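You operate a simulated robot arm through the tools that you are given. There is no shell and no other tool. Be economical: measure what you need, move in short steps, check, and stop when the job is done.

You run a simulated two-armed robot. Do the job below in one go: nothing can be reset, and whatever is moved stays where it is left.

JOB
Wipe up the spill on the white folding table with the blue towel and put it back.

Only the result counts: the job must be done as asked and must still hold three seconds after the hand-in. Knocking over, shifting, dropping, spilling or breaking anything else fails it. Flat cloth is picked up by pressing the open fingertips on it (5 to 10 N) and closing them slowly along it; thin cloth reads only 2 to 8 mm in the jaws.

ROBOT AND FRAMES
Two 7-joint arms with two-finger parallel grippers on one trunk, on a base that drives. Base frame: it is fixed to the floor where the robot stands at the start and does not move with it; the origin is under the middle of the robot, x ahead of it, y to its left, z up; the surface under the hand at the start is at about z = 75. Units: cm, rad, N and s.
The left shoulder is at the start at [6, 14.4, 78.9], the right one opposite. With the tool pointing down near the work surface each hand reaches from about 28 to 72 cm from the robot's upright axis, wherever it stands, measured 20 degrees to its own side. Payload 1.57 kg a hand.
The TCP of each hand is the grasp point between the finger pads, 3 cm short of the fingertips. In the tool frame z runs along the fingers and y along their closing line. Largest opening 11 cm; finger width 2.4, thickness 1.2; the body of the gripper, 4.8 by 11.2 cm, starts 7.8 cm behind the TCP.
Orientation is told as [roll, pitch, yaw] about the base's x, y, z axes, in that order, counted from this pose: with the fingers straight down and closing along the base's y, the tool's x points along the base's -x, its y along +y and its z along -z.

CONTROLS
- The arms move only by the tool jog_arm. It takes "left_moves", "right_moves" or both (then of equal length, played together; a hand with none holds still); each is text: rows parted by semicolons, each of 7 numbers parted by spaces: the shift along the tool's x, y, z in units of 150 mm (1.0 is 150 mm), then the turn, a rotation vector about the tool's x, y, z in units of 45 degrees (1.0 is 45 degrees), then the closure in counts, from 0 (fully open) to 255 (shut). In form: tx ty tz rx ry rz fingers; .... A call has 1 to 10 rows; each row is the pose to reach, as a shift and turn from the pose commanded when the call began, along the tool's axes at that moment. A call with a number of a shift or a turn outside -1 to 1 is refused whole. Rows are played at 5 a second. More than 5 cm and 0.15 rad between two rows, or a gripper value outside its range, and nothing of the call is played. Where a pose cannot be reached the arm comes as near as it can. A force on the tool above 40 N (or 10 N above the force at the start of the call, whichever is more), or a blocked arm, ends the call early, and 0.2 s more pass. Each finger travels about 4.5 cm/s and halts on what it meets, pressing with about 30 N; the grip force reading is that of the motor and also rises with nothing between the fingers. The clock runs only during rows and for 0.2 s after the last one: add rows that repeat a pose to give the fingers time. It gives the time, the measured TCP pose, the force on the tool (base axes), the opening and the grip force at its end, in the units of the frame above (readings bear some noise), with the torque about the TCP (base axes, N m) and any sound that the robot's microphone picked up, and new pictures: "pictures" is both (left out), scene, wrist or none (wrist: the cameras of the hands that moved).
- Cameras (640 x 400 px; columns grow to the right, rows downward): "scene" is now at [4.58, 3.28, 140.62]; the picture's right is [0.40, -0.91, 0.00], its down [-0.63, -0.28, -0.72] and it looks along [0.66, 0.29, -0.69] (base axes); focal length 259 px, centre (320, 200). "left" rides on the left gripper at [7, -1.6, -14.1] in its tool frame; the picture's right is [0.23, 0.97, 0.00], its down [-0.86, 0.20, -0.48] and it looks along [-0.47, 0.11, 0.88] (tool axes); focal length 222 px, centre (320, 200). "right" rides on the right gripper at [7, 1.6, -14.1] in its tool frame; the picture's right is [-0.23, 0.97, 0.00], its down [-0.86, -0.20, -0.48] and it looks along [-0.47, -0.11, 0.88] (tool axes); focal length 222 px, centre (320, 200). There is no depth. A picture from a camera that has moved, and an enlarged one, comes with that camera's place and axes in the base frame and with its lens.
- move_column(by): slides the trunk up (or, below 0, down) by that many cm; the arms and the scene camera ride with it, the base frame stays. It gives what a move gives, with no picture.
- steer(legs): drives the robot by 1 to 6 legs, each [ahead, left, turn to the left] in cm, cm and rad, along the robot's own axes; the way and the turn of a leg run together, so that a leg with both is an arc; at most 150 cm and 3.142 rad a leg. The arms and the cameras ride along, it lands a little off, and it stops where it bumps. It gives what a move gives, and a new picture of the scene camera.
- aim_head(pan, tilt): turns the head with the scene camera to pan (to the left, within 1.501 rad either way) and tilt (down, from -0.506 to 1.204), counted from straight ahead of the robot. It gives what a move gives, and a new picture of the scene camera.
- zoom(camera, box): a new picture of the part [left, top, right, bottom] of that camera's present view, enlarged. No time passes.
- close_job(): hands the job in; it is judged then, once.

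Work in short steps. Places have to be worked out from the pictures, the camera data and where the tool is seen: move nearer, look again, correct. Check each grasp and each placing, and mend what went wrong. You have 120 turns and 260 pictures in all, those below and enlarged ones among them. Open the grippers and draw the arms clear of the work before you hand the job in, unless the task says otherwise; then end with one line.

The tools are called after "Request:" by a JSON object that holds its "method" and its "body". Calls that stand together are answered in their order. jog_arm: Moves the arms, as the interface text tells. Its arguments: {"type":"object","properties":{"left_moves":{"type":"string"},"right_moves":{"type":"string"},"pictures":{"type":"string","enum":["both","scene","wrist","none"]}},"required":[]} The other tools are called the same way: move_column (by) slides the trunk up or down; steer (legs) drives the base; aim_head (pan, tilt) turns the head that bears the scene camera; zoom (camera, box) takes an enlarged picture of a part of a camera's view; close_job () hands the job in.

At the start:

```text
time: 0.0
left_ee_pos: [43.99, 48.59, 93.23]
left_orientation: [0.0, -0.001, -0.001]
left_ft_force: [-0.6, 0.4, -0.3]
left_ft_torque: [-0.02, 0.05, 0.02]
left_width: 11.02
left_grasp_force: 0.0
right_ee_pos: [49.53, 0.11, 93.24]
right_orientation: [-0.001, 0.002, -0.001]
right_ft_force: [0.1, -0.5, 0.4]
right_ft_torque: [0.02, 0.03, 0.01]
right_width: 11.03
right_grasp_force: 0.1
trunk travel left (down, up): [-38.8, 20.2]
robot x, y, heading: [-0.17, -0.39, 0.001]
head pan, tilt: [0.415, 0.766]
```

scene: 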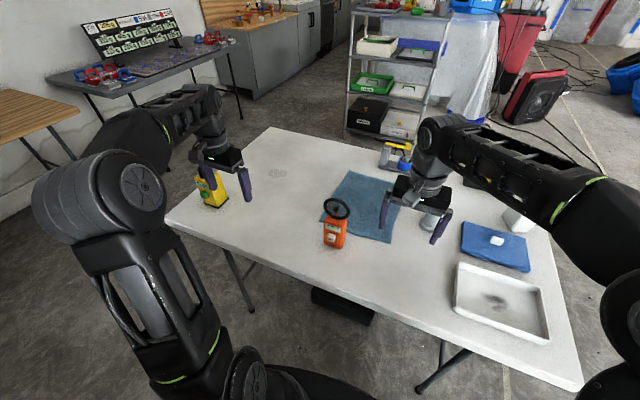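
right: 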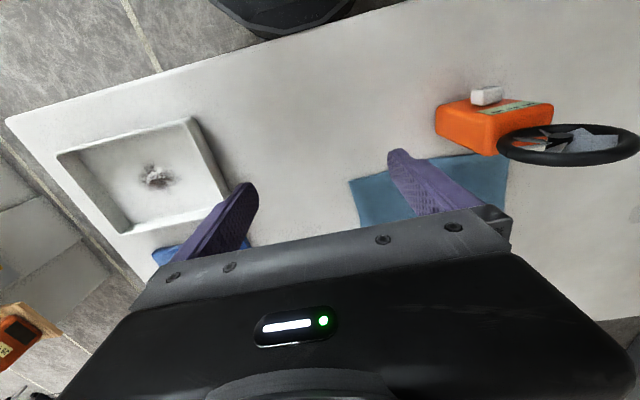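
left: 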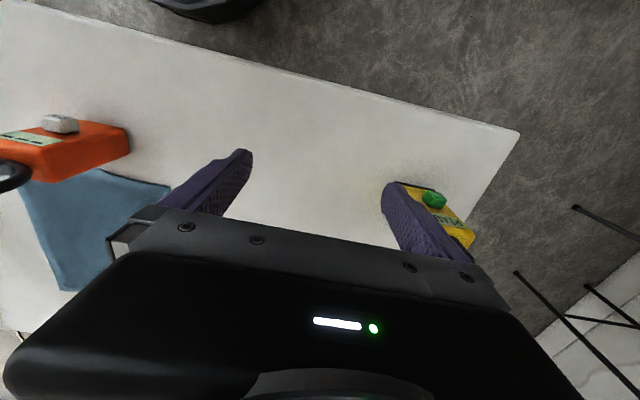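

The scene shows a flat blue cloth, a folded blue thing, a tray with a dark stain and a faint mark on the table. I enlarge these to identify the spill and the towel.

Request:
{"method": "zoom", "body": {"camera": "scene", "box": [220, 120, 420, 245]}}

Request:
{"method": "zoom", "body": {"camera": "scene", "box": [380, 180, 600, 318]}}

```text
3.20 times, centred on (320, 182) of scene
camera zoom: at [4.58, 3.28, 140.62], right [0.4, -0.91, 0.0], down [-0.63, -0.28, -0.72], along [0.66, 0.29, -0.69], focal length 828 px, centre (320, 256)
```

zoom: 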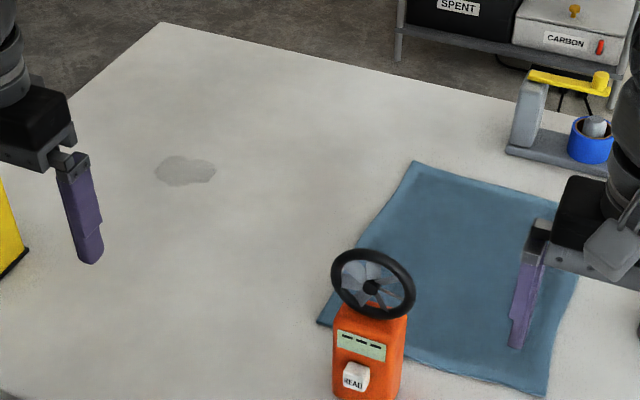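

```text
2.90 times, centred on (490, 249) of scene
camera zoom: at [4.58, 3.28, 140.62], right [0.4, -0.91, 0.0], down [-0.63, -0.28, -0.72], along [0.66, 0.29, -0.69], focal length 750 px, centre (-173, 58)
```

zoom: 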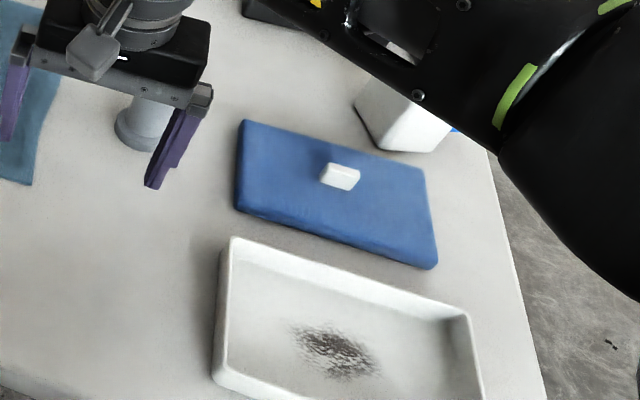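

The spill is the grey wet patch at about (75, 53), and the towel lies flat at about x 58–88, y 3–27. Both are at the limit of reach, so the base will have to move. First I raise both hands above the orange meter, which is about 19 cm tall.

Request:
{"method": "jog_arm", "body": {"left_moves": "0 0 -0.3 0 0 0 0;0 0 -0.6 0 0 0 0;0 0 -0.9 0 0 0 0;0 0 -0.9 0 0 0 0", "right_moves": "0.2 0 -0.3 0 0 0 0;0.4 0 -0.6 0 0 0 0;0.6 0 -0.9 0 0 0 0;0.6 0 -0.9 0 0 0 0", "pictures": "scene"}}

Request:
{"method": "aim_head", "body": {"pan": 0.2, "tilt": 1.2}}

```text
refused: row 1 steps farther than a row can; nothing moved
```

```text
time: 0.9
left_ee_pos: [44.11, 48.45, 93.21]
left_orientation: [0.0, 0.001, 0.001]
left_ft_force: [0.1, -0.2, 0.1]
left_ft_torque: [-0.01, 0.01, 0.0]
left_width: 10.98
left_grasp_force: 0.1
right_ee_pos: [49.51, 0.23, 93.38]
right_orientation: [0.001, -0.001, 0.001]
right_ft_force: [0.2, 0.8, 0.2]
right_ft_torque: [-0.02, 0.01, 0.01]
right_width: 11.01
right_grasp_force: 0.1
trunk travel left (down, up): [-38.8, 20.2]
robot x, y, heading: [0.05, -0.13, 0.0]
head pan, tilt: [0.201, 1.201]
camera scene: at [2.55, 1.08, 137.59], right [0.2, -0.98, 0.0], down [-0.91, -0.19, -0.36], along [0.36, 0.07, -0.93], focal length 259 px, centre (320, 200)
```

scene: 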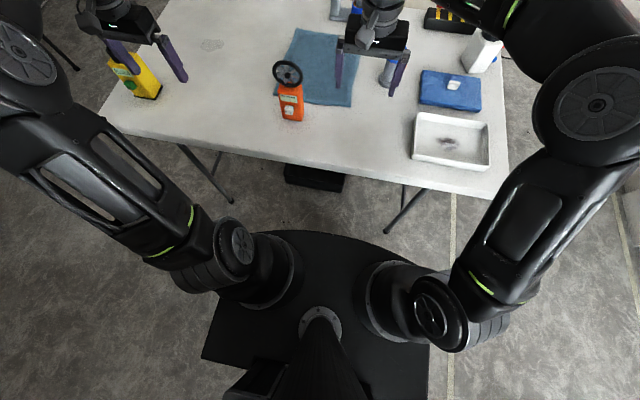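

The base plate reaches to about x=31, and the table legs stand near (45, 61) and (45, −27), so about 14 cm ahead and 13 cm left should clear. I raise the hands in smaller rows first.

Request:
{"method": "jog_arm", "body": {"left_moves": "0 0 -0.27 0 0 0 0;0 0 -0.54 0 0 0 0;0 0 -0.81 0 0 0 0;0 0 -0.81 0 0 0 0", "right_moves": "0 0 -0.27 0 0 0 0;0.17 0 -0.54 0 0 0 0;0.34 0 -0.81 0 0 0 0;0.6 0 -0.95 0 0 0 0", "pictures": "none"}}

Request:
{"method": "aim_head", "body": {"pan": 0.2, "tilt": 0.9}}

```text
time: 1.9
left_ee_pos: [44.06, 48.57, 94.11]
left_orientation: [0.002, -0.001, 0.0]
left_ft_force: [-0.1, 0.5, 1.0]
left_ft_torque: [-0.02, 0.0, -0.05]
left_width: 10.97
left_grasp_force: 0.0
left hand out of reach, approached as far as the arm can: row 1, 2, 3, 4
right_ee_pos: [45.69, -1.52, 96.57]
right_orientation: [0.002, 0.001, 0.0]
right_ft_force: [-0.5, -0.3, -0.2]
right_ft_torque: [0.02, 0.01, 0.03]
right_width: 10.99
right_grasp_force: 0.1
right hand out of reach, approached as far as the arm can: row 1, 2, 3, 4
trunk travel left (down, up): [-38.8, 20.2]
robot x, y, heading: [-0.01, -0.0, 0.001]
head pan, tilt: [0.201, 1.201]
```

```text
time: 2.7
left_ee_pos: [44.01, 48.47, 94.16]
left_orientation: [-0.001, 0.001, -0.001]
left_ft_force: [0.8, -0.1, -0.2]
left_ft_torque: [-0.01, 0.02, 0.0]
left_width: 11.02
left_grasp_force: 0.1
right_ee_pos: [45.68, -1.48, 96.61]
right_orientation: [0.0, 0.002, 0.001]
right_ft_force: [0.0, 0.5, 0.0]
right_ft_torque: [0.04, -0.04, 0.01]
right_width: 11.02
right_grasp_force: 0.1
trunk travel left (down, up): [-38.8, 20.2]
robot x, y, heading: [-0.22, 0.06, -0.001]
head pan, tilt: [0.201, 0.901]
camera scene: at [4.45, 1.46, 139.56], right [0.2, -0.98, 0.0], down [-0.77, -0.16, -0.62], along [0.61, 0.12, -0.78], focal length 259 px, centre (320, 200)
```

scene: 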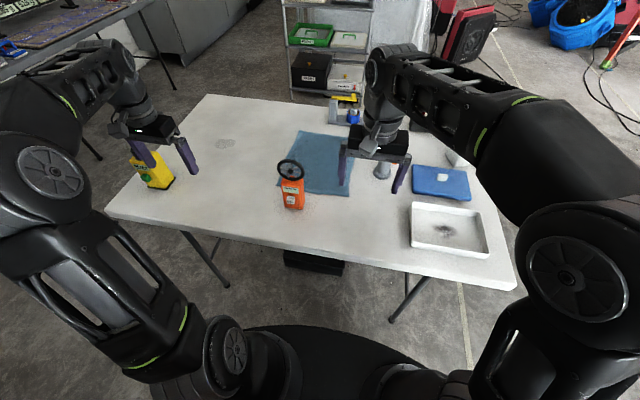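

The arms cannot go much higher with the tool pointing down, so I raise the trunk instead. That lifts both hands clear for the drive.

Request:
{"method": "move_column", "body": {"by": 14}}

Request:
{"method": "steer", "body": {"legs": [[6, 13, 0]]}}

```text
time: 4.4
left_ee_pos: [44.1, 48.66, 108.09]
left_orientation: [0.001, -0.001, 0.0]
left_ft_force: [-0.2, -0.7, 0.3]
left_ft_torque: [0.01, 0.01, 0.01]
left_width: 10.99
left_grasp_force: 0.1
right_ee_pos: [45.83, -1.38, 110.57]
right_orientation: [0.0, 0.0, -0.001]
right_ft_force: [-0.2, -1.0, -0.3]
right_ft_torque: [0.02, 0.0, -0.01]
right_width: 11.02
right_grasp_force: 0.1
trunk travel left (down, up): [-52.8, 6.2]
robot x, y, heading: [-0.01, 0.05, 0.003]
head pan, tilt: [0.201, 0.901]
```

```text
time: 5.7
left_ee_pos: [50.19, 61.72, 108.01]
left_orientation: [-0.001, -0.001, 0.0]
left_ft_force: [-0.6, 0.3, -1.6]
left_ft_torque: [-0.02, 0.01, 0.0]
left_width: 11.0
left_grasp_force: 0.1
right_ee_pos: [51.8, 11.6, 110.5]
right_orientation: [-0.002, -0.001, 0.001]
right_ft_force: [0.1, 0.0, -0.4]
right_ft_torque: [-0.01, 0.05, 0.01]
right_width: 11.0
right_grasp_force: 0.2
trunk travel left (down, up): [-52.8, 6.2]
robot x, y, heading: [6.23, 12.84, -0.0]
head pan, tilt: [0.201, 0.901]
camera scene: at [10.6, 14.58, 153.56], right [0.2, -0.98, 0.0], down [-0.77, -0.16, -0.62], along [0.61, 0.12, -0.78], focal length 259 px, centre (320, 200)
```

scene: 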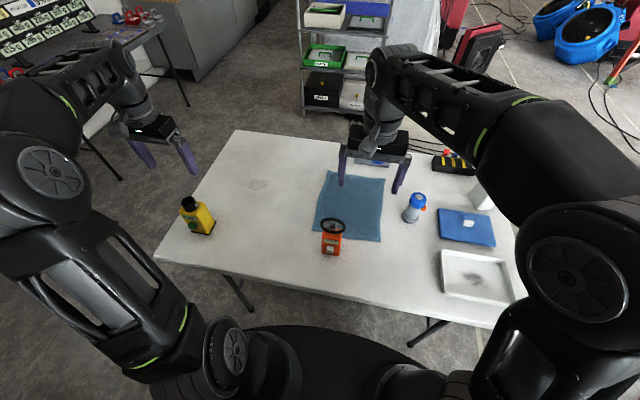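

The drive went well and everything is clear. I go 8 cm further ahead.

Request:
{"method": "steer", "body": {"legs": [[8, 0, 0]]}}

Request:
{"method": "zoom", "body": {"camera": "scene", "box": [220, 130, 460, 280]}}

```text
time: 6.8
left_ee_pos: [58.16, 61.58, 108.08]
left_orientation: [0.001, 0.002, -0.001]
left_ft_force: [0.8, -0.1, 0.3]
left_ft_torque: [0.02, 0.03, 0.02]
left_width: 10.99
left_grasp_force: 0.1
right_ee_pos: [59.93, 11.64, 110.59]
right_orientation: [0.0, 0.001, 0.0]
right_ft_force: [1.1, 0.2, -0.2]
right_ft_torque: [-0.01, 0.06, 0.01]
right_width: 11.01
right_grasp_force: 0.0
trunk travel left (down, up): [-52.8, 6.2]
robot x, y, heading: [13.69, 12.68, 0.002]
head pan, tilt: [0.201, 0.901]
camera scene: at [18.72, 14.42, 153.56], right [0.2, -0.98, 0.0], down [-0.77, -0.16, -0.62], along [0.61, 0.12, -0.78], focal length 259 px, centre (320, 200)
```

scene: 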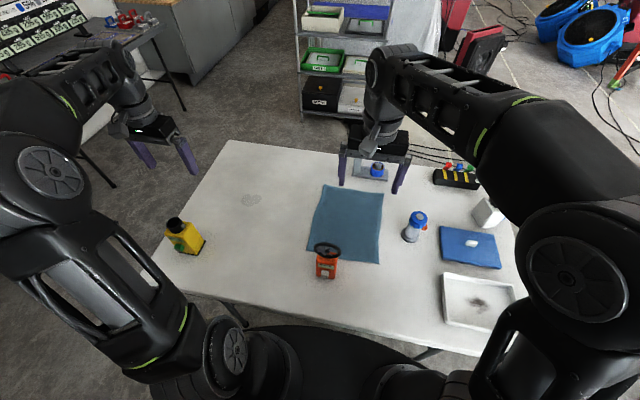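

```text
2.67 times, centred on (340, 205) of scene
camera zoom: at [18.72, 14.42, 153.56], right [0.2, -0.98, 0.0], down [-0.77, -0.16, -0.62], along [0.61, 0.12, -0.78], focal length 690 px, centre (267, 187)
```

zoom: 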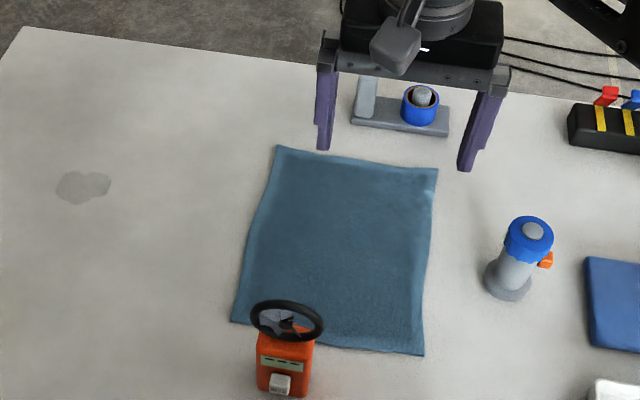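

I now have clear views. The towel corners are (57.5, 27), (87.7, 27), (87.7, 2.8) and (57.7, 2.9), and the spill is at about x 71–78, y 49–57. My plan is to pinch the towel's left edge middle, drag it flat over the spill, then drag it back by its right edge. The right hand moves aside while the left comes in.

Request:
{"method": "jog_arm", "body": {"left_moves": "-0.2 -0.25 0 0 0 0 0;-0.4 -0.5 0 0 0 0 0;-0.6 -0.75 0 0 0 0 0;-0.8 -1 0 0 0 0 0;-0.95 -1 0 0 0 0 0", "right_moves": "0 -0.25 0 0 0 0 0;0 -0.5 0 0 0 0 0;0 -0.75 0 0 0 0 0;0 -1 0 0 0 0 0;0 -1 0 0 0 0 0", "pictures": "none"}}

Request:
{"method": "jog_arm", "body": {"left_moves": "0 -0.3 0 0 0 0 0;0 -0.6 0 0 0 0 0;0 -0.9 0 0 0 0 0;0 -0.9 0 0 0 0 0", "right_moves": "0 -0.25 0 0 0 0 0;0 -0.5 0 0 0 0 0;0 -0.75 0 0 0 0 0;0 -1 0 0 0 0 0", "pictures": "scene"}}

```text
time: 8.0
left_ee_pos: [67.95, 48.91, 108.0]
left_orientation: [0.003, -0.002, 0.001]
left_ft_force: [0.5, -0.9, -0.2]
left_ft_torque: [0.02, -0.01, 0.01]
left_width: 11.01
left_grasp_force: 0.1
left hand out of reach, approached as far as the arm can: row 4, 5
right_ee_pos: [59.89, -3.53, 110.54]
right_orientation: [0.0, 0.002, 0.002]
right_ft_force: [0.1, -0.4, -0.7]
right_ft_torque: [0.0, 0.02, -0.01]
right_width: 10.99
right_grasp_force: 0.2
trunk travel left (down, up): [-52.8, 6.2]
robot x, y, heading: [14.23, 13.01, -0.004]
head pan, tilt: [0.201, 0.901]
```

```text
time: 9.0
left_ee_pos: [68.11, 35.72, 107.96]
left_orientation: [0.001, 0.001, -0.001]
left_ft_force: [0.1, -0.7, 0.8]
left_ft_torque: [-0.01, 0.02, -0.01]
left_width: 10.99
left_grasp_force: 0.1
right_ee_pos: [59.77, -18.43, 110.33]
right_orientation: [-0.001, -0.001, 0.0]
right_ft_force: [0.6, -0.8, 0.8]
right_ft_torque: [0.0, 0.0, -0.01]
right_width: 11.02
right_grasp_force: 0.1
trunk travel left (down, up): [-52.8, 6.2]
robot x, y, heading: [14.1, 13.08, -0.002]
head pan, tilt: [0.201, 0.901]
camera scene: at [18.54, 14.42, 153.56], right [0.2, -0.98, 0.0], down [-0.77, -0.16, -0.62], along [0.61, 0.12, -0.78], focal length 259 px, centre (320, 200)
```

scene: 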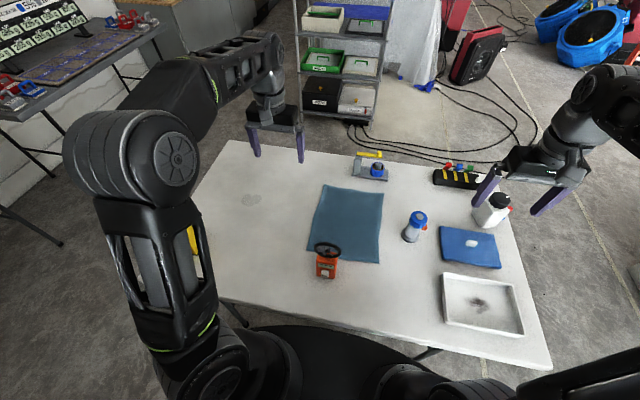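

Both hands are clear. I bring the left hand over the left edge middle of the towel, half closed.

Request:
{"method": "jog_arm", "body": {"left_moves": "-0.06 -0.15 0.2 0 0 0 40;-0.12 -0.3 0.4 0 0 0 80;-0.18 -0.45 0.6 0 0 0 130;-0.24 -0.6 0.8 0 0 0 130;-0.293 -0.747 1 0 0 0 130;-0.293 -0.747 1 0 0 0 130", "pictures": "both"}}

```text
time: 10.4
left_ee_pos: [72.24, 24.29, 92.96]
left_orientation: [0.0, 0.001, 0.001]
left_ft_force: [0.3, -0.6, 0.2]
left_ft_torque: [-0.04, -0.04, 0.0]
left_width: 5.36
left_grasp_force: 0.1
right_ee_pos: [59.83, -18.35, 110.33]
right_orientation: [0.0, 0.0, -0.001]
right_ft_force: [0.3, 0.3, 0.3]
right_ft_torque: [-0.02, 0.02, -0.01]
right_width: 11.0
right_grasp_force: 0.2
trunk travel left (down, up): [-52.8, 6.2]
robot x, y, heading: [14.04, 12.86, -0.004]
head pan, tilt: [0.201, 0.901]
camera scene: at [18.5, 14.43, 153.57], right [0.2, -0.98, 0.0], down [-0.77, -0.16, -0.62], along [0.61, 0.12, -0.78], focal length 259 px, centre (320, 200)
camera left: at [65.23, 22.71, 107.11], right [-0.23, 0.97, 0.0], down [0.85, 0.2, 0.48], along [0.47, 0.11, -0.88], focal length 222 px, centre (320, 200)
```

scene: 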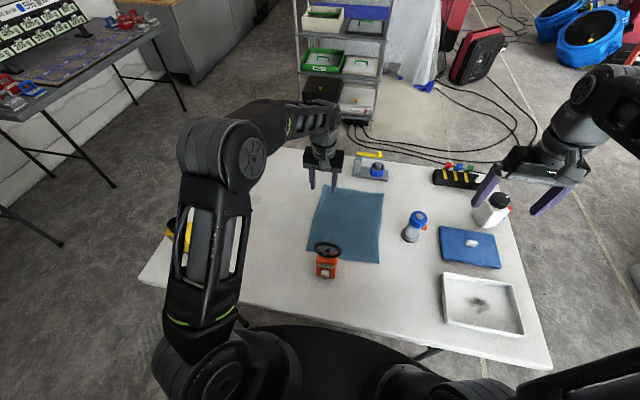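
left: 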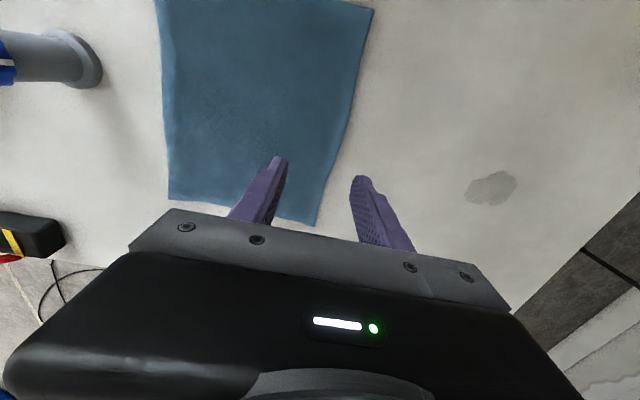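

The hand is over the edge, but the outer finger is a bit beyond it. I shift 2.3 cm inward and descend to about 3 cm above contact.

Request:
{"method": "jog_arm", "body": {"left_moves": "0 -0.153 0.2 0 0 0 130;0 -0.153 0.45 0 0 0 130;0 -0.153 0.7 0 0 0 130;0 -0.153 0.82 0 0 0 130;0 -0.153 0.82 0 0 0 130", "pictures": "wrist"}}

```text
time: 11.6
left_ee_pos: [72.23, 22.22, 80.49]
left_orientation: [0.0, 0.001, 0.001]
left_ft_force: [1.1, 0.0, -0.6]
left_ft_torque: [0.02, -0.01, -0.01]
left_width: 5.4
left_grasp_force: 0.0
right_ee_pos: [59.79, -18.35, 110.29]
right_orientation: [0.001, 0.001, -0.001]
right_ft_force: [-0.3, 0.7, -0.4]
right_ft_torque: [0.02, 0.0, -0.02]
right_width: 10.99
right_grasp_force: 0.0
trunk travel left (down, up): [-52.8, 6.2]
robot x, y, heading: [14.47, 13.01, -0.0]
head pan, tilt: [0.201, 0.901]
camera left: at [65.26, 20.55, 94.65], right [-0.23, 0.97, 0.0], down [0.85, 0.2, 0.48], along [0.47, 0.11, -0.88], focal length 222 px, centre (320, 200)
```

left: 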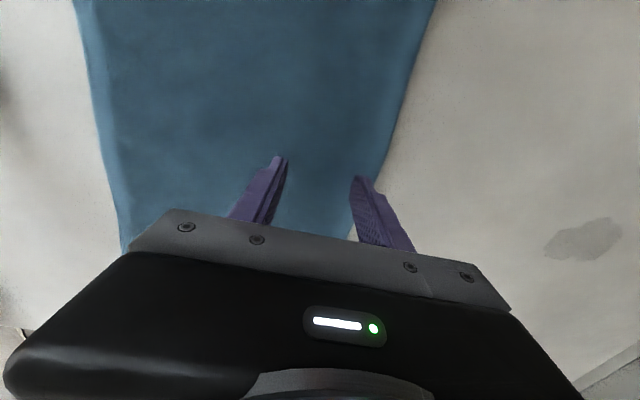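

Both fingertips are over cloth just inside the edge. I lower slowly to contact.

Request:
{"method": "jog_arm", "body": {"left_moves": "0 0 0.06 0 0 0 130;0 0 0.1 0 0 0 130;0 0 0.12 0 0 0 130;0 0 0.14 0 0 0 130;0 0 0.15 0 0 0 130;0 0 0.15 0 0 0 130", "pictures": "none"}}

```text
time: 13.0
left_ee_pos: [72.12, 22.3, 78.56]
left_orientation: [0.001, -0.001, -0.001]
left_ft_force: [0.6, -0.7, 0.2]
left_ft_torque: [-0.01, 0.01, 0.01]
left_width: 5.37
left_grasp_force: 0.0
right_ee_pos: [59.77, -18.36, 110.32]
right_orientation: [0.0, -0.001, 0.0]
right_ft_force: [-0.2, 1.4, 0.5]
right_ft_torque: [0.01, 0.01, 0.01]
right_width: 11.0
right_grasp_force: 0.1
trunk travel left (down, up): [-52.8, 6.2]
robot x, y, heading: [13.63, 12.97, -0.002]
head pan, tilt: [0.201, 0.901]
```

No contact yet, so I continue down in millimetre steps.

Request:
{"method": "jog_arm", "body": {"left_moves": "0 0 0.007 0 0 0 130;0 0 0.014 0 0 0 130;0 0 0.02 0 0 0 130;0 0 0.026 0 0 0 130;0 0 0.03 0 0 0 130;0 0 0.03 0 0 0 130", "pictures": "none"}}

```text
time: 14.4
left_ee_pos: [72.07, 22.16, 78.28]
left_orientation: [-0.001, -0.003, 0.0]
left_ft_force: [-1.0, 3.7, 24.7]
left_ft_torque: [0.16, 0.03, -0.04]
left_width: 5.36
left_grasp_force: 0.1
right_ee_pos: [59.48, -18.38, 110.4]
right_orientation: [0.002, -0.002, 0.0]
right_ft_force: [0.2, -0.2, 0.2]
right_ft_torque: [-0.02, -0.01, -0.01]
right_width: 11.02
right_grasp_force: 0.0
trunk travel left (down, up): [-52.8, 6.2]
robot x, y, heading: [14.02, 12.97, -0.001]
head pan, tilt: [0.201, 0.901]
```

The contact force is 25 N, which is too much. I ease up about 1.2 mm and close slowly along the cloth.

Request:
{"method": "jog_arm", "body": {"left_moves": "0 0 -0.008 0 0 0 130;0 0 -0.008 0 0 0 145;0 0 -0.008 0 0 0 160;0 0 -0.008 0 0 0 175;0 0 -0.008 0 0 0 190;0 0 -0.008 0 0 0 205;0 0 -0.008 0 0 0 220;0 0 -0.008 0 0 0 235;0 0 -0.008 0 0 0 255;0 0 -0.008 0 0 0 255", "pictures": "wrist"}}

```text
time: 16.6
left_ee_pos: [72.21, 22.37, 78.27]
left_orientation: [-0.001, -0.002, -0.001]
left_ft_force: [-0.5, 1.5, 22.5]
left_ft_torque: [0.03, -0.01, -0.01]
left_width: 0.52
left_grasp_force: 25.2
right_ee_pos: [59.57, -18.46, 110.32]
right_orientation: [0.002, -0.001, -0.001]
right_ft_force: [0.1, -0.1, 0.3]
right_ft_torque: [-0.02, 0.01, 0.01]
right_width: 11.01
right_grasp_force: 0.0
trunk travel left (down, up): [-52.8, 6.2]
robot x, y, heading: [13.87, 13.12, 0.003]
head pan, tilt: [0.201, 0.901]
camera left: at [65.16, 20.69, 92.41], right [-0.23, 0.97, 0.0], down [0.85, 0.2, 0.48], along [0.47, 0.11, -0.88], focal length 222 px, centre (320, 200)
```

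left: 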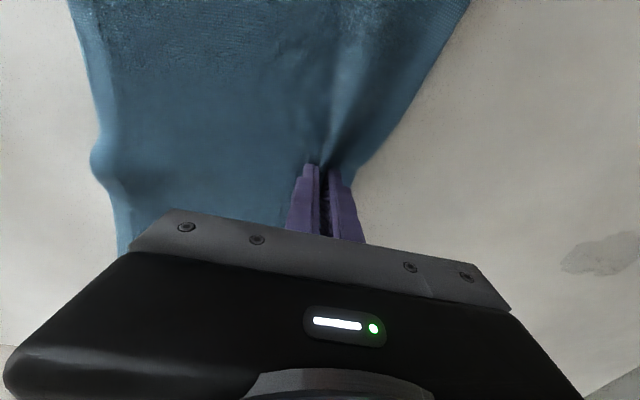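

The jaws read 5 mm, so cloth is gripped. I raise slightly and drag it in +y toward the spill.

Request:
{"method": "jog_arm", "body": {"left_moves": "0 0 -0.04 0 0 0 255;-0.01 0.1 -0.05 0 0 0 255;-0.03 0.25 -0.05 0 0 0 255;-0.06 0.4 -0.05 0 0 0 255;-0.09 0.55 -0.05 0 0 0 255;-0.12 0.7 -0.05 0 0 0 255;-0.14 0.85 -0.05 0 0 0 255;-0.14 1 -0.05 0 0 0 255", "pictures": "both"}}

```text
time: 18.4
left_ee_pos: [74.38, 37.47, 79.1]
left_orientation: [0.0, 0.0, -0.001]
left_ft_force: [-0.6, 0.4, -0.4]
left_ft_torque: [-0.06, 0.01, 0.02]
left_width: 0.46
left_grasp_force: 25.2
right_ee_pos: [59.74, -18.38, 110.22]
right_orientation: [0.001, 0.0, -0.001]
right_ft_force: [-0.5, -0.2, 0.4]
right_ft_torque: [0.0, 0.0, -0.01]
right_width: 10.99
right_grasp_force: 0.1
trunk travel left (down, up): [-52.8, 6.2]
robot x, y, heading: [14.51, 13.44, -0.0]
head pan, tilt: [0.201, 0.901]
camera scene: at [18.54, 14.45, 153.56], right [0.2, -0.98, 0.0], down [-0.77, -0.16, -0.62], along [0.61, 0.12, -0.78], focal length 259 px, centre (320, 200)
camera left: at [67.47, 35.75, 93.24], right [-0.23, 0.97, 0.0], down [0.86, 0.2, 0.48], along [0.47, 0.11, -0.88], focal length 222 px, centre (320, 200)
```

scene: 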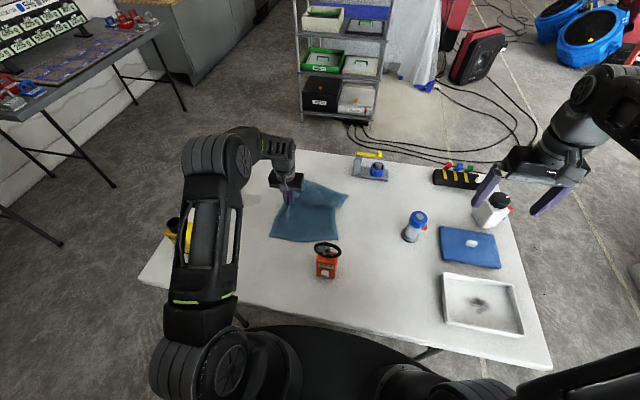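
left: 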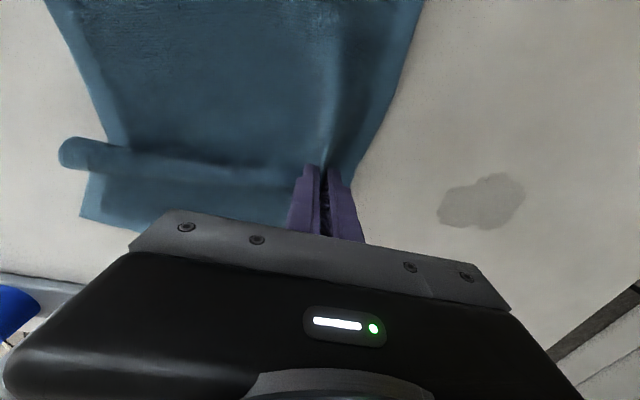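

The towel follows with a small ridge. I go on to y≈46 and then lower to press lightly at the edge of the spill.

Request:
{"method": "jog_arm", "body": {"left_moves": "0 0.15 0 0 0 0 255;0 0.3 0 0 0 0 255;0 0.45 0 0 0 0 255;0 0.6 0 0 0 0 255;0 0.6 0.03 0 0 0 255;0 0.6 0.045 0 0 0 255;0 0.6 0.052 0 0 0 255;0 0.6 0.052 0 0 0 255", "pictures": "wrist"}}

```text
time: 20.2
left_ee_pos: [74.31, 46.28, 78.28]
left_orientation: [0.001, 0.0, -0.002]
left_ft_force: [-0.5, 0.5, 9.4]
left_ft_torque: [-0.02, 0.0, -0.01]
left_width: 0.46
left_grasp_force: 25.2
right_ee_pos: [59.61, -18.32, 110.3]
right_orientation: [0.0, 0.001, 0.0]
right_ft_force: [-1.3, 0.3, -0.1]
right_ft_torque: [0.05, -0.01, 0.0]
right_width: 10.99
right_grasp_force: 0.1
trunk travel left (down, up): [-52.8, 6.2]
robot x, y, heading: [14.27, 12.57, 0.003]
head pan, tilt: [0.201, 0.901]
camera left: at [67.4, 44.62, 92.44], right [-0.23, 0.97, 0.0], down [0.85, 0.2, 0.48], along [0.47, 0.11, -0.88], focal length 222 px, centre (320, 200)
```

left: 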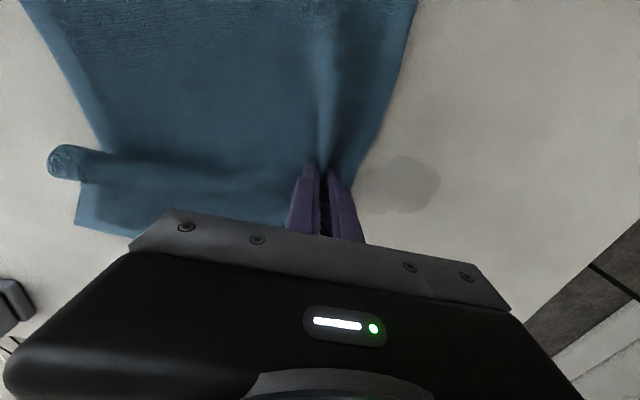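

Pressing with 9 N right at the spill's edge. I wipe across it to y≈58.

Request:
{"method": "jog_arm", "body": {"left_moves": "0 0.1 0 0 0 0 255;0 0.2 0 0 0 0 255;0 0.3 0 0 0 0 255;0 0.4 0 0 0 0 255;0 0.5 0 0 0 0 255;0 0.6 0 0 0 0 255;0 0.7 0 0 0 0 255;0 0.8 0 0 0 0 255", "pictures": "both"}}

```text
time: 22.0
left_ee_pos: [74.23, 58.16, 78.19]
left_orientation: [-0.001, -0.003, 0.001]
left_ft_force: [1.4, -5.0, 13.7]
left_ft_torque: [-0.15, 0.0, 0.0]
left_width: 0.43
left_grasp_force: 25.5
right_ee_pos: [59.69, -18.43, 110.31]
right_orientation: [0.002, 0.0, -0.001]
right_ft_force: [1.1, 0.2, -0.4]
right_ft_torque: [0.01, 0.0, -0.05]
right_width: 10.98
right_grasp_force: 0.1
trunk travel left (down, up): [-52.8, 6.2]
robot x, y, heading: [13.99, 13.19, -0.0]
head pan, tilt: [0.201, 0.901]
camera scene: at [18.4, 14.26, 153.58], right [0.2, -0.98, 0.0], down [-0.77, -0.16, -0.62], along [0.61, 0.12, -0.78], focal length 259 px, centre (320, 200)
camera left: at [67.28, 56.48, 92.43], right [-0.23, 0.97, 0.0], down [0.85, 0.2, 0.48], along [0.47, 0.11, -0.88], focal length 222 px, centre (320, 200)
```

scene: 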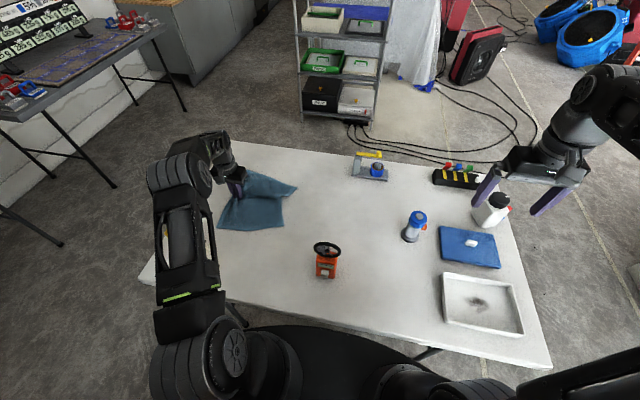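
left: 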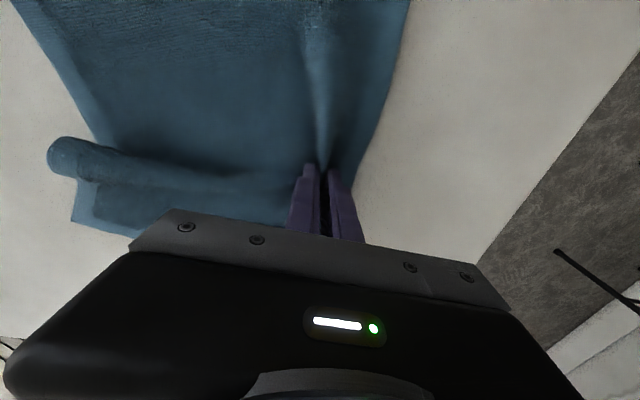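

No spill is visible ahead of the towel. I scrub back and forth over the spill area at two x offsets, ending with a +y pull so the towel stays stretched.

Request:
{"method": "jog_arm", "body": {"left_moves": "0.1 -0.15 -0.003 0 0 0 255;0.2 -0.35 -0.003 0 0 0 255;0.2 -0.58 -0.003 0 0 0 255;0.2 -0.35 -0.003 0 0 0 255;0.2 -0.1 -0.003 0 0 0 255;0 -0.2 -0.003 0 0 0 255;-0.2 -0.4 -0.003 0 0 0 255;-0.2 -0.6 -0.003 0 0 0 255;-0.2 -0.35 -0.003 0 0 0 255;-0.2 -0.1 -0.003 0 0 0 255", "pictures": "none"}}

Request:
{"method": "jog_arm", "body": {"left_moves": "0.1 -0.15 0 0 0 0 255;0.2 -0.35 0 0 0 0 255;0.2 -0.5 0 0 0 0 255;0.2 -0.35 0 0 0 0 255;0.2 -0.1 0 0 0 0 255;0.2 0.1 0 0 0 0 255;0.2 0.25 0 0 0 0 255", "pictures": "both"}}

```text
time: 24.2
left_ee_pos: [77.37, 56.74, 78.34]
left_orientation: [0.0, -0.002, 0.0]
left_ft_force: [-0.3, -4.3, 11.6]
left_ft_torque: [-0.17, 0.0, 0.04]
left_width: 0.46
left_grasp_force: 25.0
right_ee_pos: [59.58, -18.51, 110.34]
right_orientation: [0.001, -0.001, -0.001]
right_ft_force: [-0.7, -0.7, 0.2]
right_ft_torque: [0.0, -0.02, -0.03]
right_width: 11.01
right_grasp_force: 0.1
trunk travel left (down, up): [-52.8, 6.2]
robot x, y, heading: [13.77, 13.23, 0.003]
head pan, tilt: [0.201, 0.901]
```

```text
time: 25.8
left_ee_pos: [74.18, 60.65, 78.37]
left_orientation: [0.0, -0.001, 0.0]
left_ft_force: [0.5, -2.7, 6.7]
left_ft_torque: [-0.09, 0.01, 0.0]
left_width: 0.47
left_grasp_force: 25.2
right_ee_pos: [59.75, -18.46, 110.32]
right_orientation: [0.0, 0.0, 0.001]
right_ft_force: [0.1, 0.5, 0.4]
right_ft_torque: [0.01, -0.03, -0.01]
right_width: 10.98
right_grasp_force: 0.0
trunk travel left (down, up): [-52.8, 6.2]
robot x, y, heading: [14.05, 12.68, 0.001]
head pan, tilt: [0.201, 0.901]
camera scene: at [18.43, 14.32, 153.57], right [0.2, -0.98, 0.0], down [-0.77, -0.16, -0.62], along [0.61, 0.12, -0.78], focal length 259 px, centre (320, 200)
camera left: at [67.26, 58.93, 92.47], right [-0.23, 0.97, 0.0], down [0.85, 0.2, 0.48], along [0.47, 0.11, -0.88], focal length 222 px, centre (320, 200)
```

scene: 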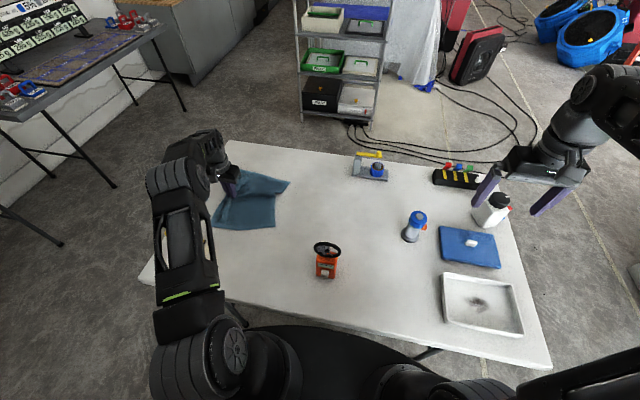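
left: 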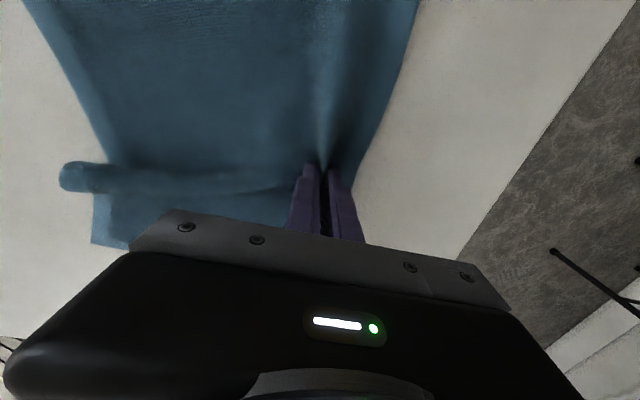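

Scrubbing is done. I open the fingers slightly, lift straight up and look at the towel.

Request:
{"method": "jog_arm", "body": {"left_moves": "0 0 -0.015 0 0 0 230;0 0 -0.015 0 0 0 200;0 0 -0.015 0 0 0 170;0 0 -0.015 0 0 0 160;0 0 -0.2 0 0 0 160;0 0 -0.45 0 0 0 160;0 0 -0.7 0 0 0 160;0 0 -0.95 0 0 0 160", "pictures": "both"}}

Request:
{"method": "zoom", "body": {"camera": "scene", "box": [160, 130, 360, 255]}}

```text
time: 27.6
left_ee_pos: [74.24, 60.72, 92.47]
left_orientation: [0.0, -0.001, 0.0]
left_ft_force: [-1.0, 0.4, 0.5]
left_ft_torque: [0.0, 0.02, -0.01]
left_width: 4.09
left_grasp_force: 0.0
right_ee_pos: [59.68, -18.32, 110.33]
right_orientation: [0.001, 0.0, 0.001]
right_ft_force: [-0.6, -0.6, 0.0]
right_ft_torque: [0.03, 0.0, 0.02]
right_width: 11.03
right_grasp_force: 0.0
trunk travel left (down, up): [-52.8, 6.2]
robot x, y, heading: [14.1, 13.09, 0.003]
head pan, tilt: [0.201, 0.901]
camera scene: at [18.5, 14.39, 153.56], right [0.2, -0.98, 0.0], down [-0.77, -0.16, -0.62], along [0.61, 0.12, -0.78], focal length 259 px, centre (320, 200)
camera left: at [67.39, 59.02, 106.68], right [-0.23, 0.97, 0.0], down [0.86, 0.2, 0.48], along [0.47, 0.11, -0.88], focal length 222 px, centre (320, 200)
```

scene: 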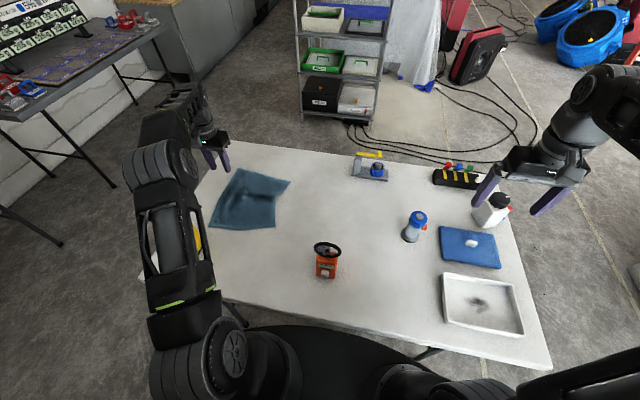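
left: 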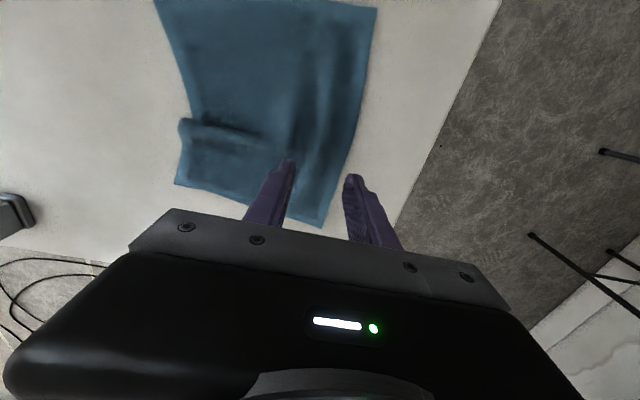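

```text
3.20 times, centred on (260, 192) of scene
camera zoom: at [18.5, 14.39, 153.56], right [0.2, -0.98, 0.0], down [-0.77, -0.16, -0.62], along [0.61, 0.12, -0.78], focal length 828 px, centre (512, 224)
```

zoom: 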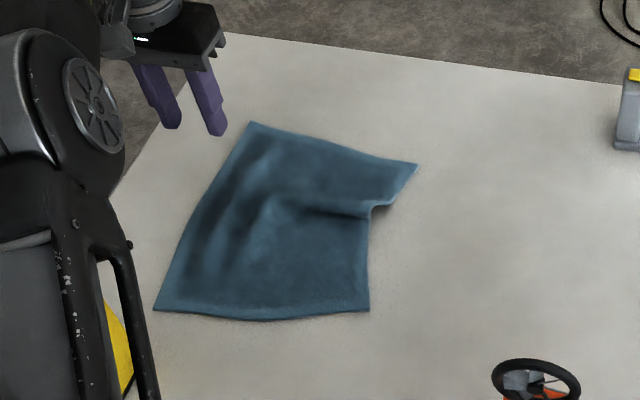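

The towel came through well, with one small ridge on its right edge. Its near-right corner sits at about (64, 40) instead of x≈59. I pinch that corner and pull it in −x to smooth the ridge before dragging back.

Request:
{"method": "jog_arm", "body": {"left_moves": "0.13 -0.22 0 0 0 0 150;0.26 -0.45 0 0 0 0 150;0.4 -0.7 0 0 0 0 150;0.536 -0.95 0 0 0 0 150", "pictures": "none"}}

Request:
{"method": "jog_arm", "body": {"left_moves": "0 -0.18 0.2 0 0 0 150;0 -0.18 0.45 0 0 0 150;0 -0.18 0.7 0 0 0 150;0 -0.18 0.75 0 0 0 150", "pictures": "both"}}

Request:
{"method": "zoom", "body": {"camera": "scene", "box": [160, 130, 360, 255]}}

```text
time: 28.6
left_ee_pos: [66.26, 46.33, 92.45]
left_orientation: [0.0, 0.0, 0.002]
left_ft_force: [0.4, -0.3, 0.2]
left_ft_torque: [0.0, 0.0, 0.04]
left_width: 4.55
left_grasp_force: 0.0
right_ee_pos: [59.71, -18.4, 110.33]
right_orientation: [0.001, 0.0, -0.002]
right_ft_force: [-0.1, -1.1, 0.8]
right_ft_torque: [0.01, 0.0, 0.04]
right_width: 11.02
right_grasp_force: 0.1
trunk travel left (down, up): [-52.8, 6.2]
robot x, y, heading: [13.96, 13.16, 0.004]
head pan, tilt: [0.201, 0.901]
```

```text
time: 29.6
left_ee_pos: [66.27, 43.79, 81.24]
left_orientation: [0.001, -0.001, 0.0]
left_ft_force: [0.2, 0.4, 0.6]
left_ft_torque: [0.01, 0.0, -0.02]
left_width: 4.52
left_grasp_force: 0.2
right_ee_pos: [59.75, -18.41, 110.36]
right_orientation: [-0.001, 0.0, 0.001]
right_ft_force: [0.4, 0.3, -0.1]
right_ft_torque: [0.01, -0.03, 0.0]
right_width: 11.01
right_grasp_force: 0.0
trunk travel left (down, up): [-52.8, 6.2]
robot x, y, heading: [14.07, 13.32, 0.004]
head pan, tilt: [0.201, 0.901]
camera scene: at [18.52, 14.42, 153.57], right [0.2, -0.98, 0.0], down [-0.77, -0.16, -0.62], along [0.61, 0.12, -0.78], focal length 259 px, centre (320, 200)
camera left: at [59.31, 42.06, 95.35], right [-0.23, 0.97, 0.0], down [0.85, 0.2, 0.48], along [0.47, 0.11, -0.88], focal length 222 px, centre (320, 200)
```

scene: 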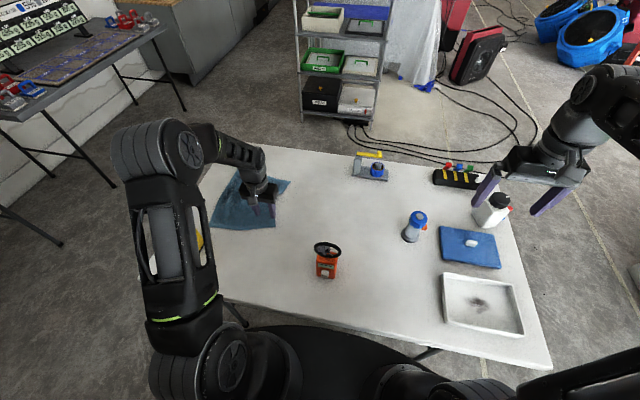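
left: 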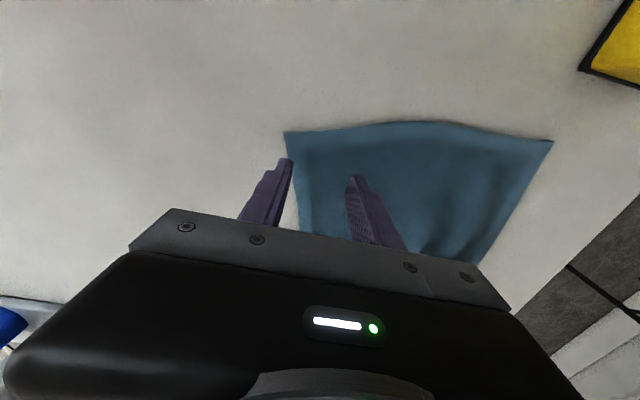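

```text
3.20 times, centred on (260, 192) of scene
camera zoom: at [18.52, 14.42, 153.57], right [0.2, -0.98, 0.0], down [-0.77, -0.16, -0.62], along [0.61, 0.12, -0.78], focal length 828 px, centre (512, 224)
```

zoom: 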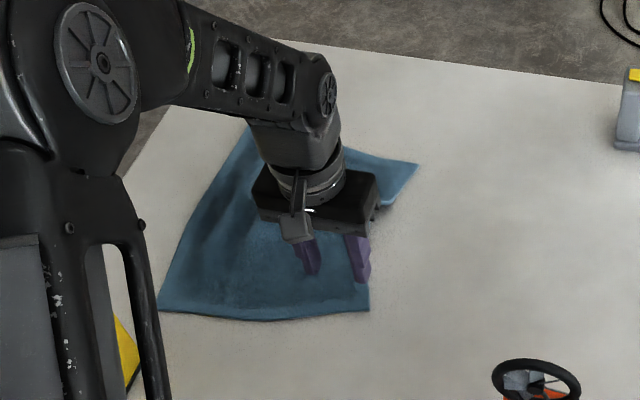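

The −y finger is right at the cloth's edge, so I shift 1 cm inward, press lightly and close.

Request:
{"method": "jog_arm", "body": {"left_moves": "0 0.07 0.08 0 0 0 150;0 0.07 0.15 0 0 0 150;0 0.07 0.18 0 0 0 150;0 0.07 0.192 0 0 0 150;0 0.07 0.198 0 0 0 150;0 0.07 0.198 0 0 0 150", "pictures": "none"}}

```text
time: 31.0
left_ee_pos: [66.23, 44.6, 78.33]
left_orientation: [-0.001, -0.001, 0.0]
left_ft_force: [-1.6, -1.4, 9.1]
left_ft_torque: [-0.04, 0.02, 0.0]
left_width: 4.54
left_grasp_force: 0.0
right_ee_pos: [59.67, -18.45, 110.41]
right_orientation: [-0.001, 0.0, 0.0]
right_ft_force: [0.6, -0.4, -0.3]
right_ft_torque: [-0.02, -0.01, 0.01]
right_width: 11.01
right_grasp_force: 0.1
trunk travel left (down, up): [-52.8, 6.2]
robot x, y, heading: [13.92, 12.88, -0.002]
head pan, tilt: [0.201, 0.901]
```

9 N of contact is right. I close slowly.

Request:
{"method": "jog_arm", "body": {"left_moves": "0 0 0 0 0 0 165;0 0 0 0 0 0 180;0 0 0 0 0 0 195;0 0 0 0 0 0 210;0 0 0 0 0 0 225;0 0 0 0 0 0 240;0 0 0 0 0 0 255;0 0 0 0 0 0 255", "pictures": "wrist"}}

```text
time: 32.8
left_ee_pos: [66.26, 44.64, 78.28]
left_orientation: [0.0, -0.001, 0.0]
left_ft_force: [-0.4, 0.1, 12.6]
left_ft_torque: [-0.01, -0.01, -0.01]
left_width: 0.51
left_grasp_force: 24.9
right_ee_pos: [59.64, -18.42, 110.36]
right_orientation: [0.0, -0.001, 0.0]
right_ft_force: [0.0, -0.8, -0.1]
right_ft_torque: [0.01, 0.02, -0.02]
right_width: 10.99
right_grasp_force: 0.1
trunk travel left (down, up): [-52.8, 6.2]
robot x, y, heading: [14.14, 12.97, -0.001]
head pan, tilt: [0.201, 0.901]
camera left: at [59.34, 43.02, 92.46], right [-0.23, 0.97, 0.0], down [0.85, 0.2, 0.48], along [0.47, 0.11, -0.88], focal length 222 px, centre (320, 200)
```

left: 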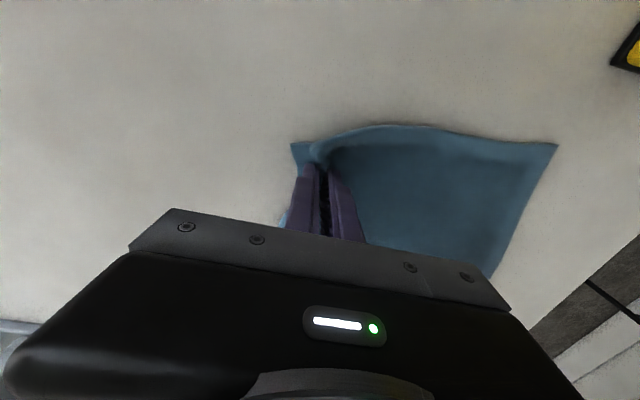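

The corner is gripped (5 mm). I pull it about 6 cm in −x and 4 cm in −y, with the hand just off the table.

Request:
{"method": "jog_arm", "body": {"left_moves": "0 0 -0.03 0 0 0 255;0.1 -0.07 -0.04 0 0 0 255;0.2 -0.14 -0.04 0 0 0 255;0.3 -0.21 -0.04 0 0 0 255;0.42 -0.28 -0.04 0 0 0 255", "pictures": "both"}}

Request:
{"method": "zoom", "body": {"camera": "scene", "box": [160, 130, 360, 255]}}

```text
time: 34.0
left_ee_pos: [59.8, 40.35, 78.81]
left_orientation: [-0.001, 0.0, 0.001]
left_ft_force: [0.9, 0.4, 0.4]
left_ft_torque: [0.05, -0.01, 0.04]
left_width: 0.47
left_grasp_force: 25.3
right_ee_pos: [59.8, -18.39, 110.41]
right_orientation: [0.001, 0.001, 0.001]
right_ft_force: [-0.1, 0.5, -0.7]
right_ft_torque: [-0.02, 0.0, 0.01]
right_width: 10.99
right_grasp_force: 0.1
trunk travel left (down, up): [-52.8, 6.2]
robot x, y, heading: [14.01, 13.0, 0.002]
head pan, tilt: [0.201, 0.901]
camera scene: at [18.5, 14.39, 153.57], right [0.2, -0.98, 0.0], down [-0.77, -0.16, -0.62], along [0.61, 0.12, -0.78], focal length 259 px, centre (320, 200)
camera left: at [52.95, 38.69, 93.04], right [-0.23, 0.97, 0.0], down [0.85, 0.2, 0.48], along [0.47, 0.11, -0.88], focal length 222 px, centre (320, 200)
```

scene: 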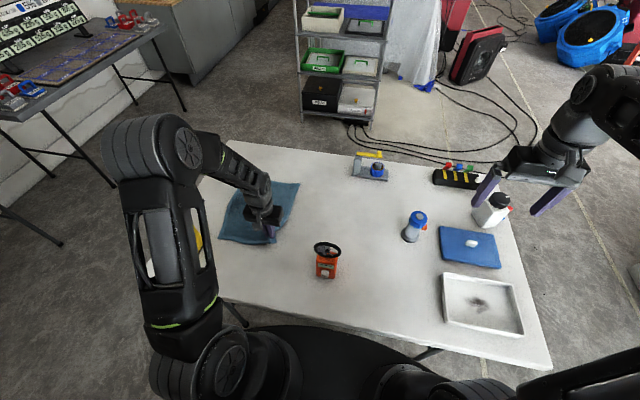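
left: 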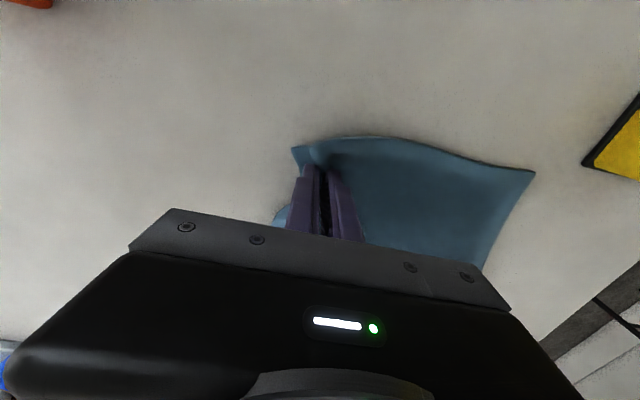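

```text
3.20 times, centred on (260, 192) of scene
camera zoom: at [18.5, 14.39, 153.57], right [0.2, -0.98, 0.0], down [-0.77, -0.16, -0.62], along [0.61, 0.12, -0.78], focal length 828 px, centre (512, 224)
```

zoom: 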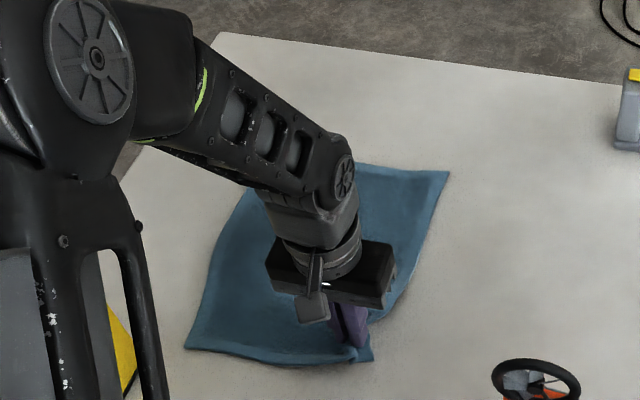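

The ridge is pulled out. I release, lift and look again.

Request:
{"method": "jog_arm", "body": {"left_moves": "0 0 0.02 0 0 0 230;0 0 0.02 0 0 0 200;0 0 0.02 0 0 0 170;0 0 0.02 0 0 0 150;0 0 -0.2 0 0 0 150;0 0 -0.45 0 0 0 150;0 0 -0.7 0 0 0 150;0 0.25 -0.8 0 0 0 150;0 0.5 -0.8 0 0 0 150", "pictures": "scene"}}

Request:
{"method": "zoom", "body": {"camera": "scene", "box": [160, 130, 360, 255]}}

```text
time: 36.0
left_ee_pos: [60.21, 47.71, 90.98]
left_orientation: [-0.001, 0.0, 0.0]
left_ft_force: [-0.2, 0.2, 0.2]
left_ft_torque: [-0.02, -0.02, -0.02]
left_width: 4.51
left_grasp_force: 0.1
right_ee_pos: [59.85, -18.22, 110.24]
right_orientation: [0.002, 0.002, 0.002]
right_ft_force: [0.2, -0.2, 0.3]
right_ft_torque: [-0.04, -0.01, 0.01]
right_width: 11.01
right_grasp_force: 0.0
trunk travel left (down, up): [-52.8, 6.2]
robot x, y, heading: [14.37, 13.06, -0.003]
head pan, tilt: [0.201, 0.901]
camera scene: at [18.54, 14.45, 153.56], right [0.2, -0.98, 0.0], down [-0.77, -0.16, -0.62], along [0.61, 0.12, -0.78], focal length 259 px, centre (320, 200)
```

scene: 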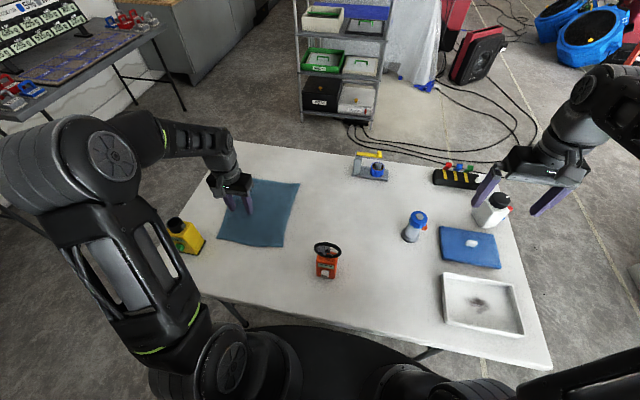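

```text
3.20 times, centred on (260, 192) of scene
camera zoom: at [18.54, 14.45, 153.56], right [0.2, -0.98, 0.0], down [-0.77, -0.16, -0.62], along [0.61, 0.12, -0.78], focal length 828 px, centre (512, 224)
```

zoom: 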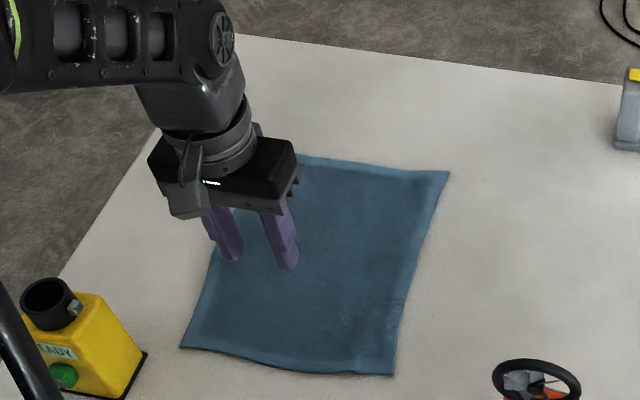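

The towel lies nicely flat with its right edge from (57, 35) to (86, 36.5). I go to the middle of that edge, (71.5, 40).

Request:
{"method": "jog_arm", "body": {"left_moves": "-0.25 -0.15 0 0 0 0 150;-0.5 -0.3 0 0 0 0 150;-0.753 -0.45 0 0 0 0 150;-0.753 -0.5 0.25 0 0 0 150;-0.753 -0.5 0.5 0 0 0 150;-0.753 -0.5 0.667 0 0 0 150;-0.753 -0.5 0.667 0 0 0 150", "pictures": "wrist"}}

```text
time: 37.6
left_ee_pos: [71.28, 40.42, 80.68]
left_orientation: [0.001, 0.0, -0.001]
left_ft_force: [-0.4, 0.0, -0.1]
left_ft_torque: [0.01, 0.04, 0.01]
left_width: 4.53
left_grasp_force: 0.0
right_ee_pos: [59.86, -18.36, 110.31]
right_orientation: [0.001, 0.002, -0.001]
right_ft_force: [-0.2, -0.1, 0.5]
right_ft_torque: [0.05, 0.0, 0.0]
right_width: 10.99
right_grasp_force: 0.1
trunk travel left (down, up): [-52.8, 6.2]
robot x, y, heading: [14.33, 12.8, 0.001]
head pan, tilt: [0.201, 0.901]
camera left: at [64.37, 38.91, 94.79], right [-0.23, 0.97, 0.0], down [0.85, 0.2, 0.48], along [0.47, 0.11, -0.88], focal length 222 px, centre (320, 200)
```

left: 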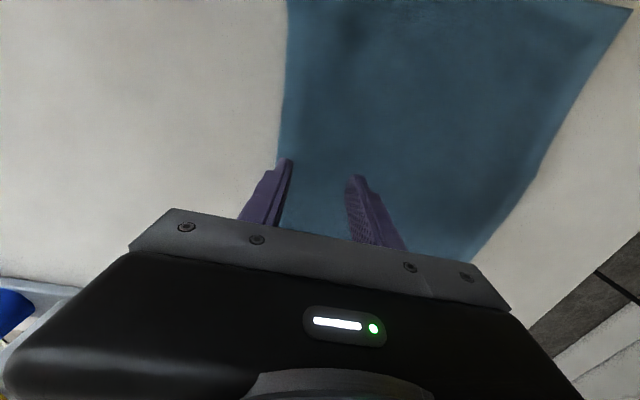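

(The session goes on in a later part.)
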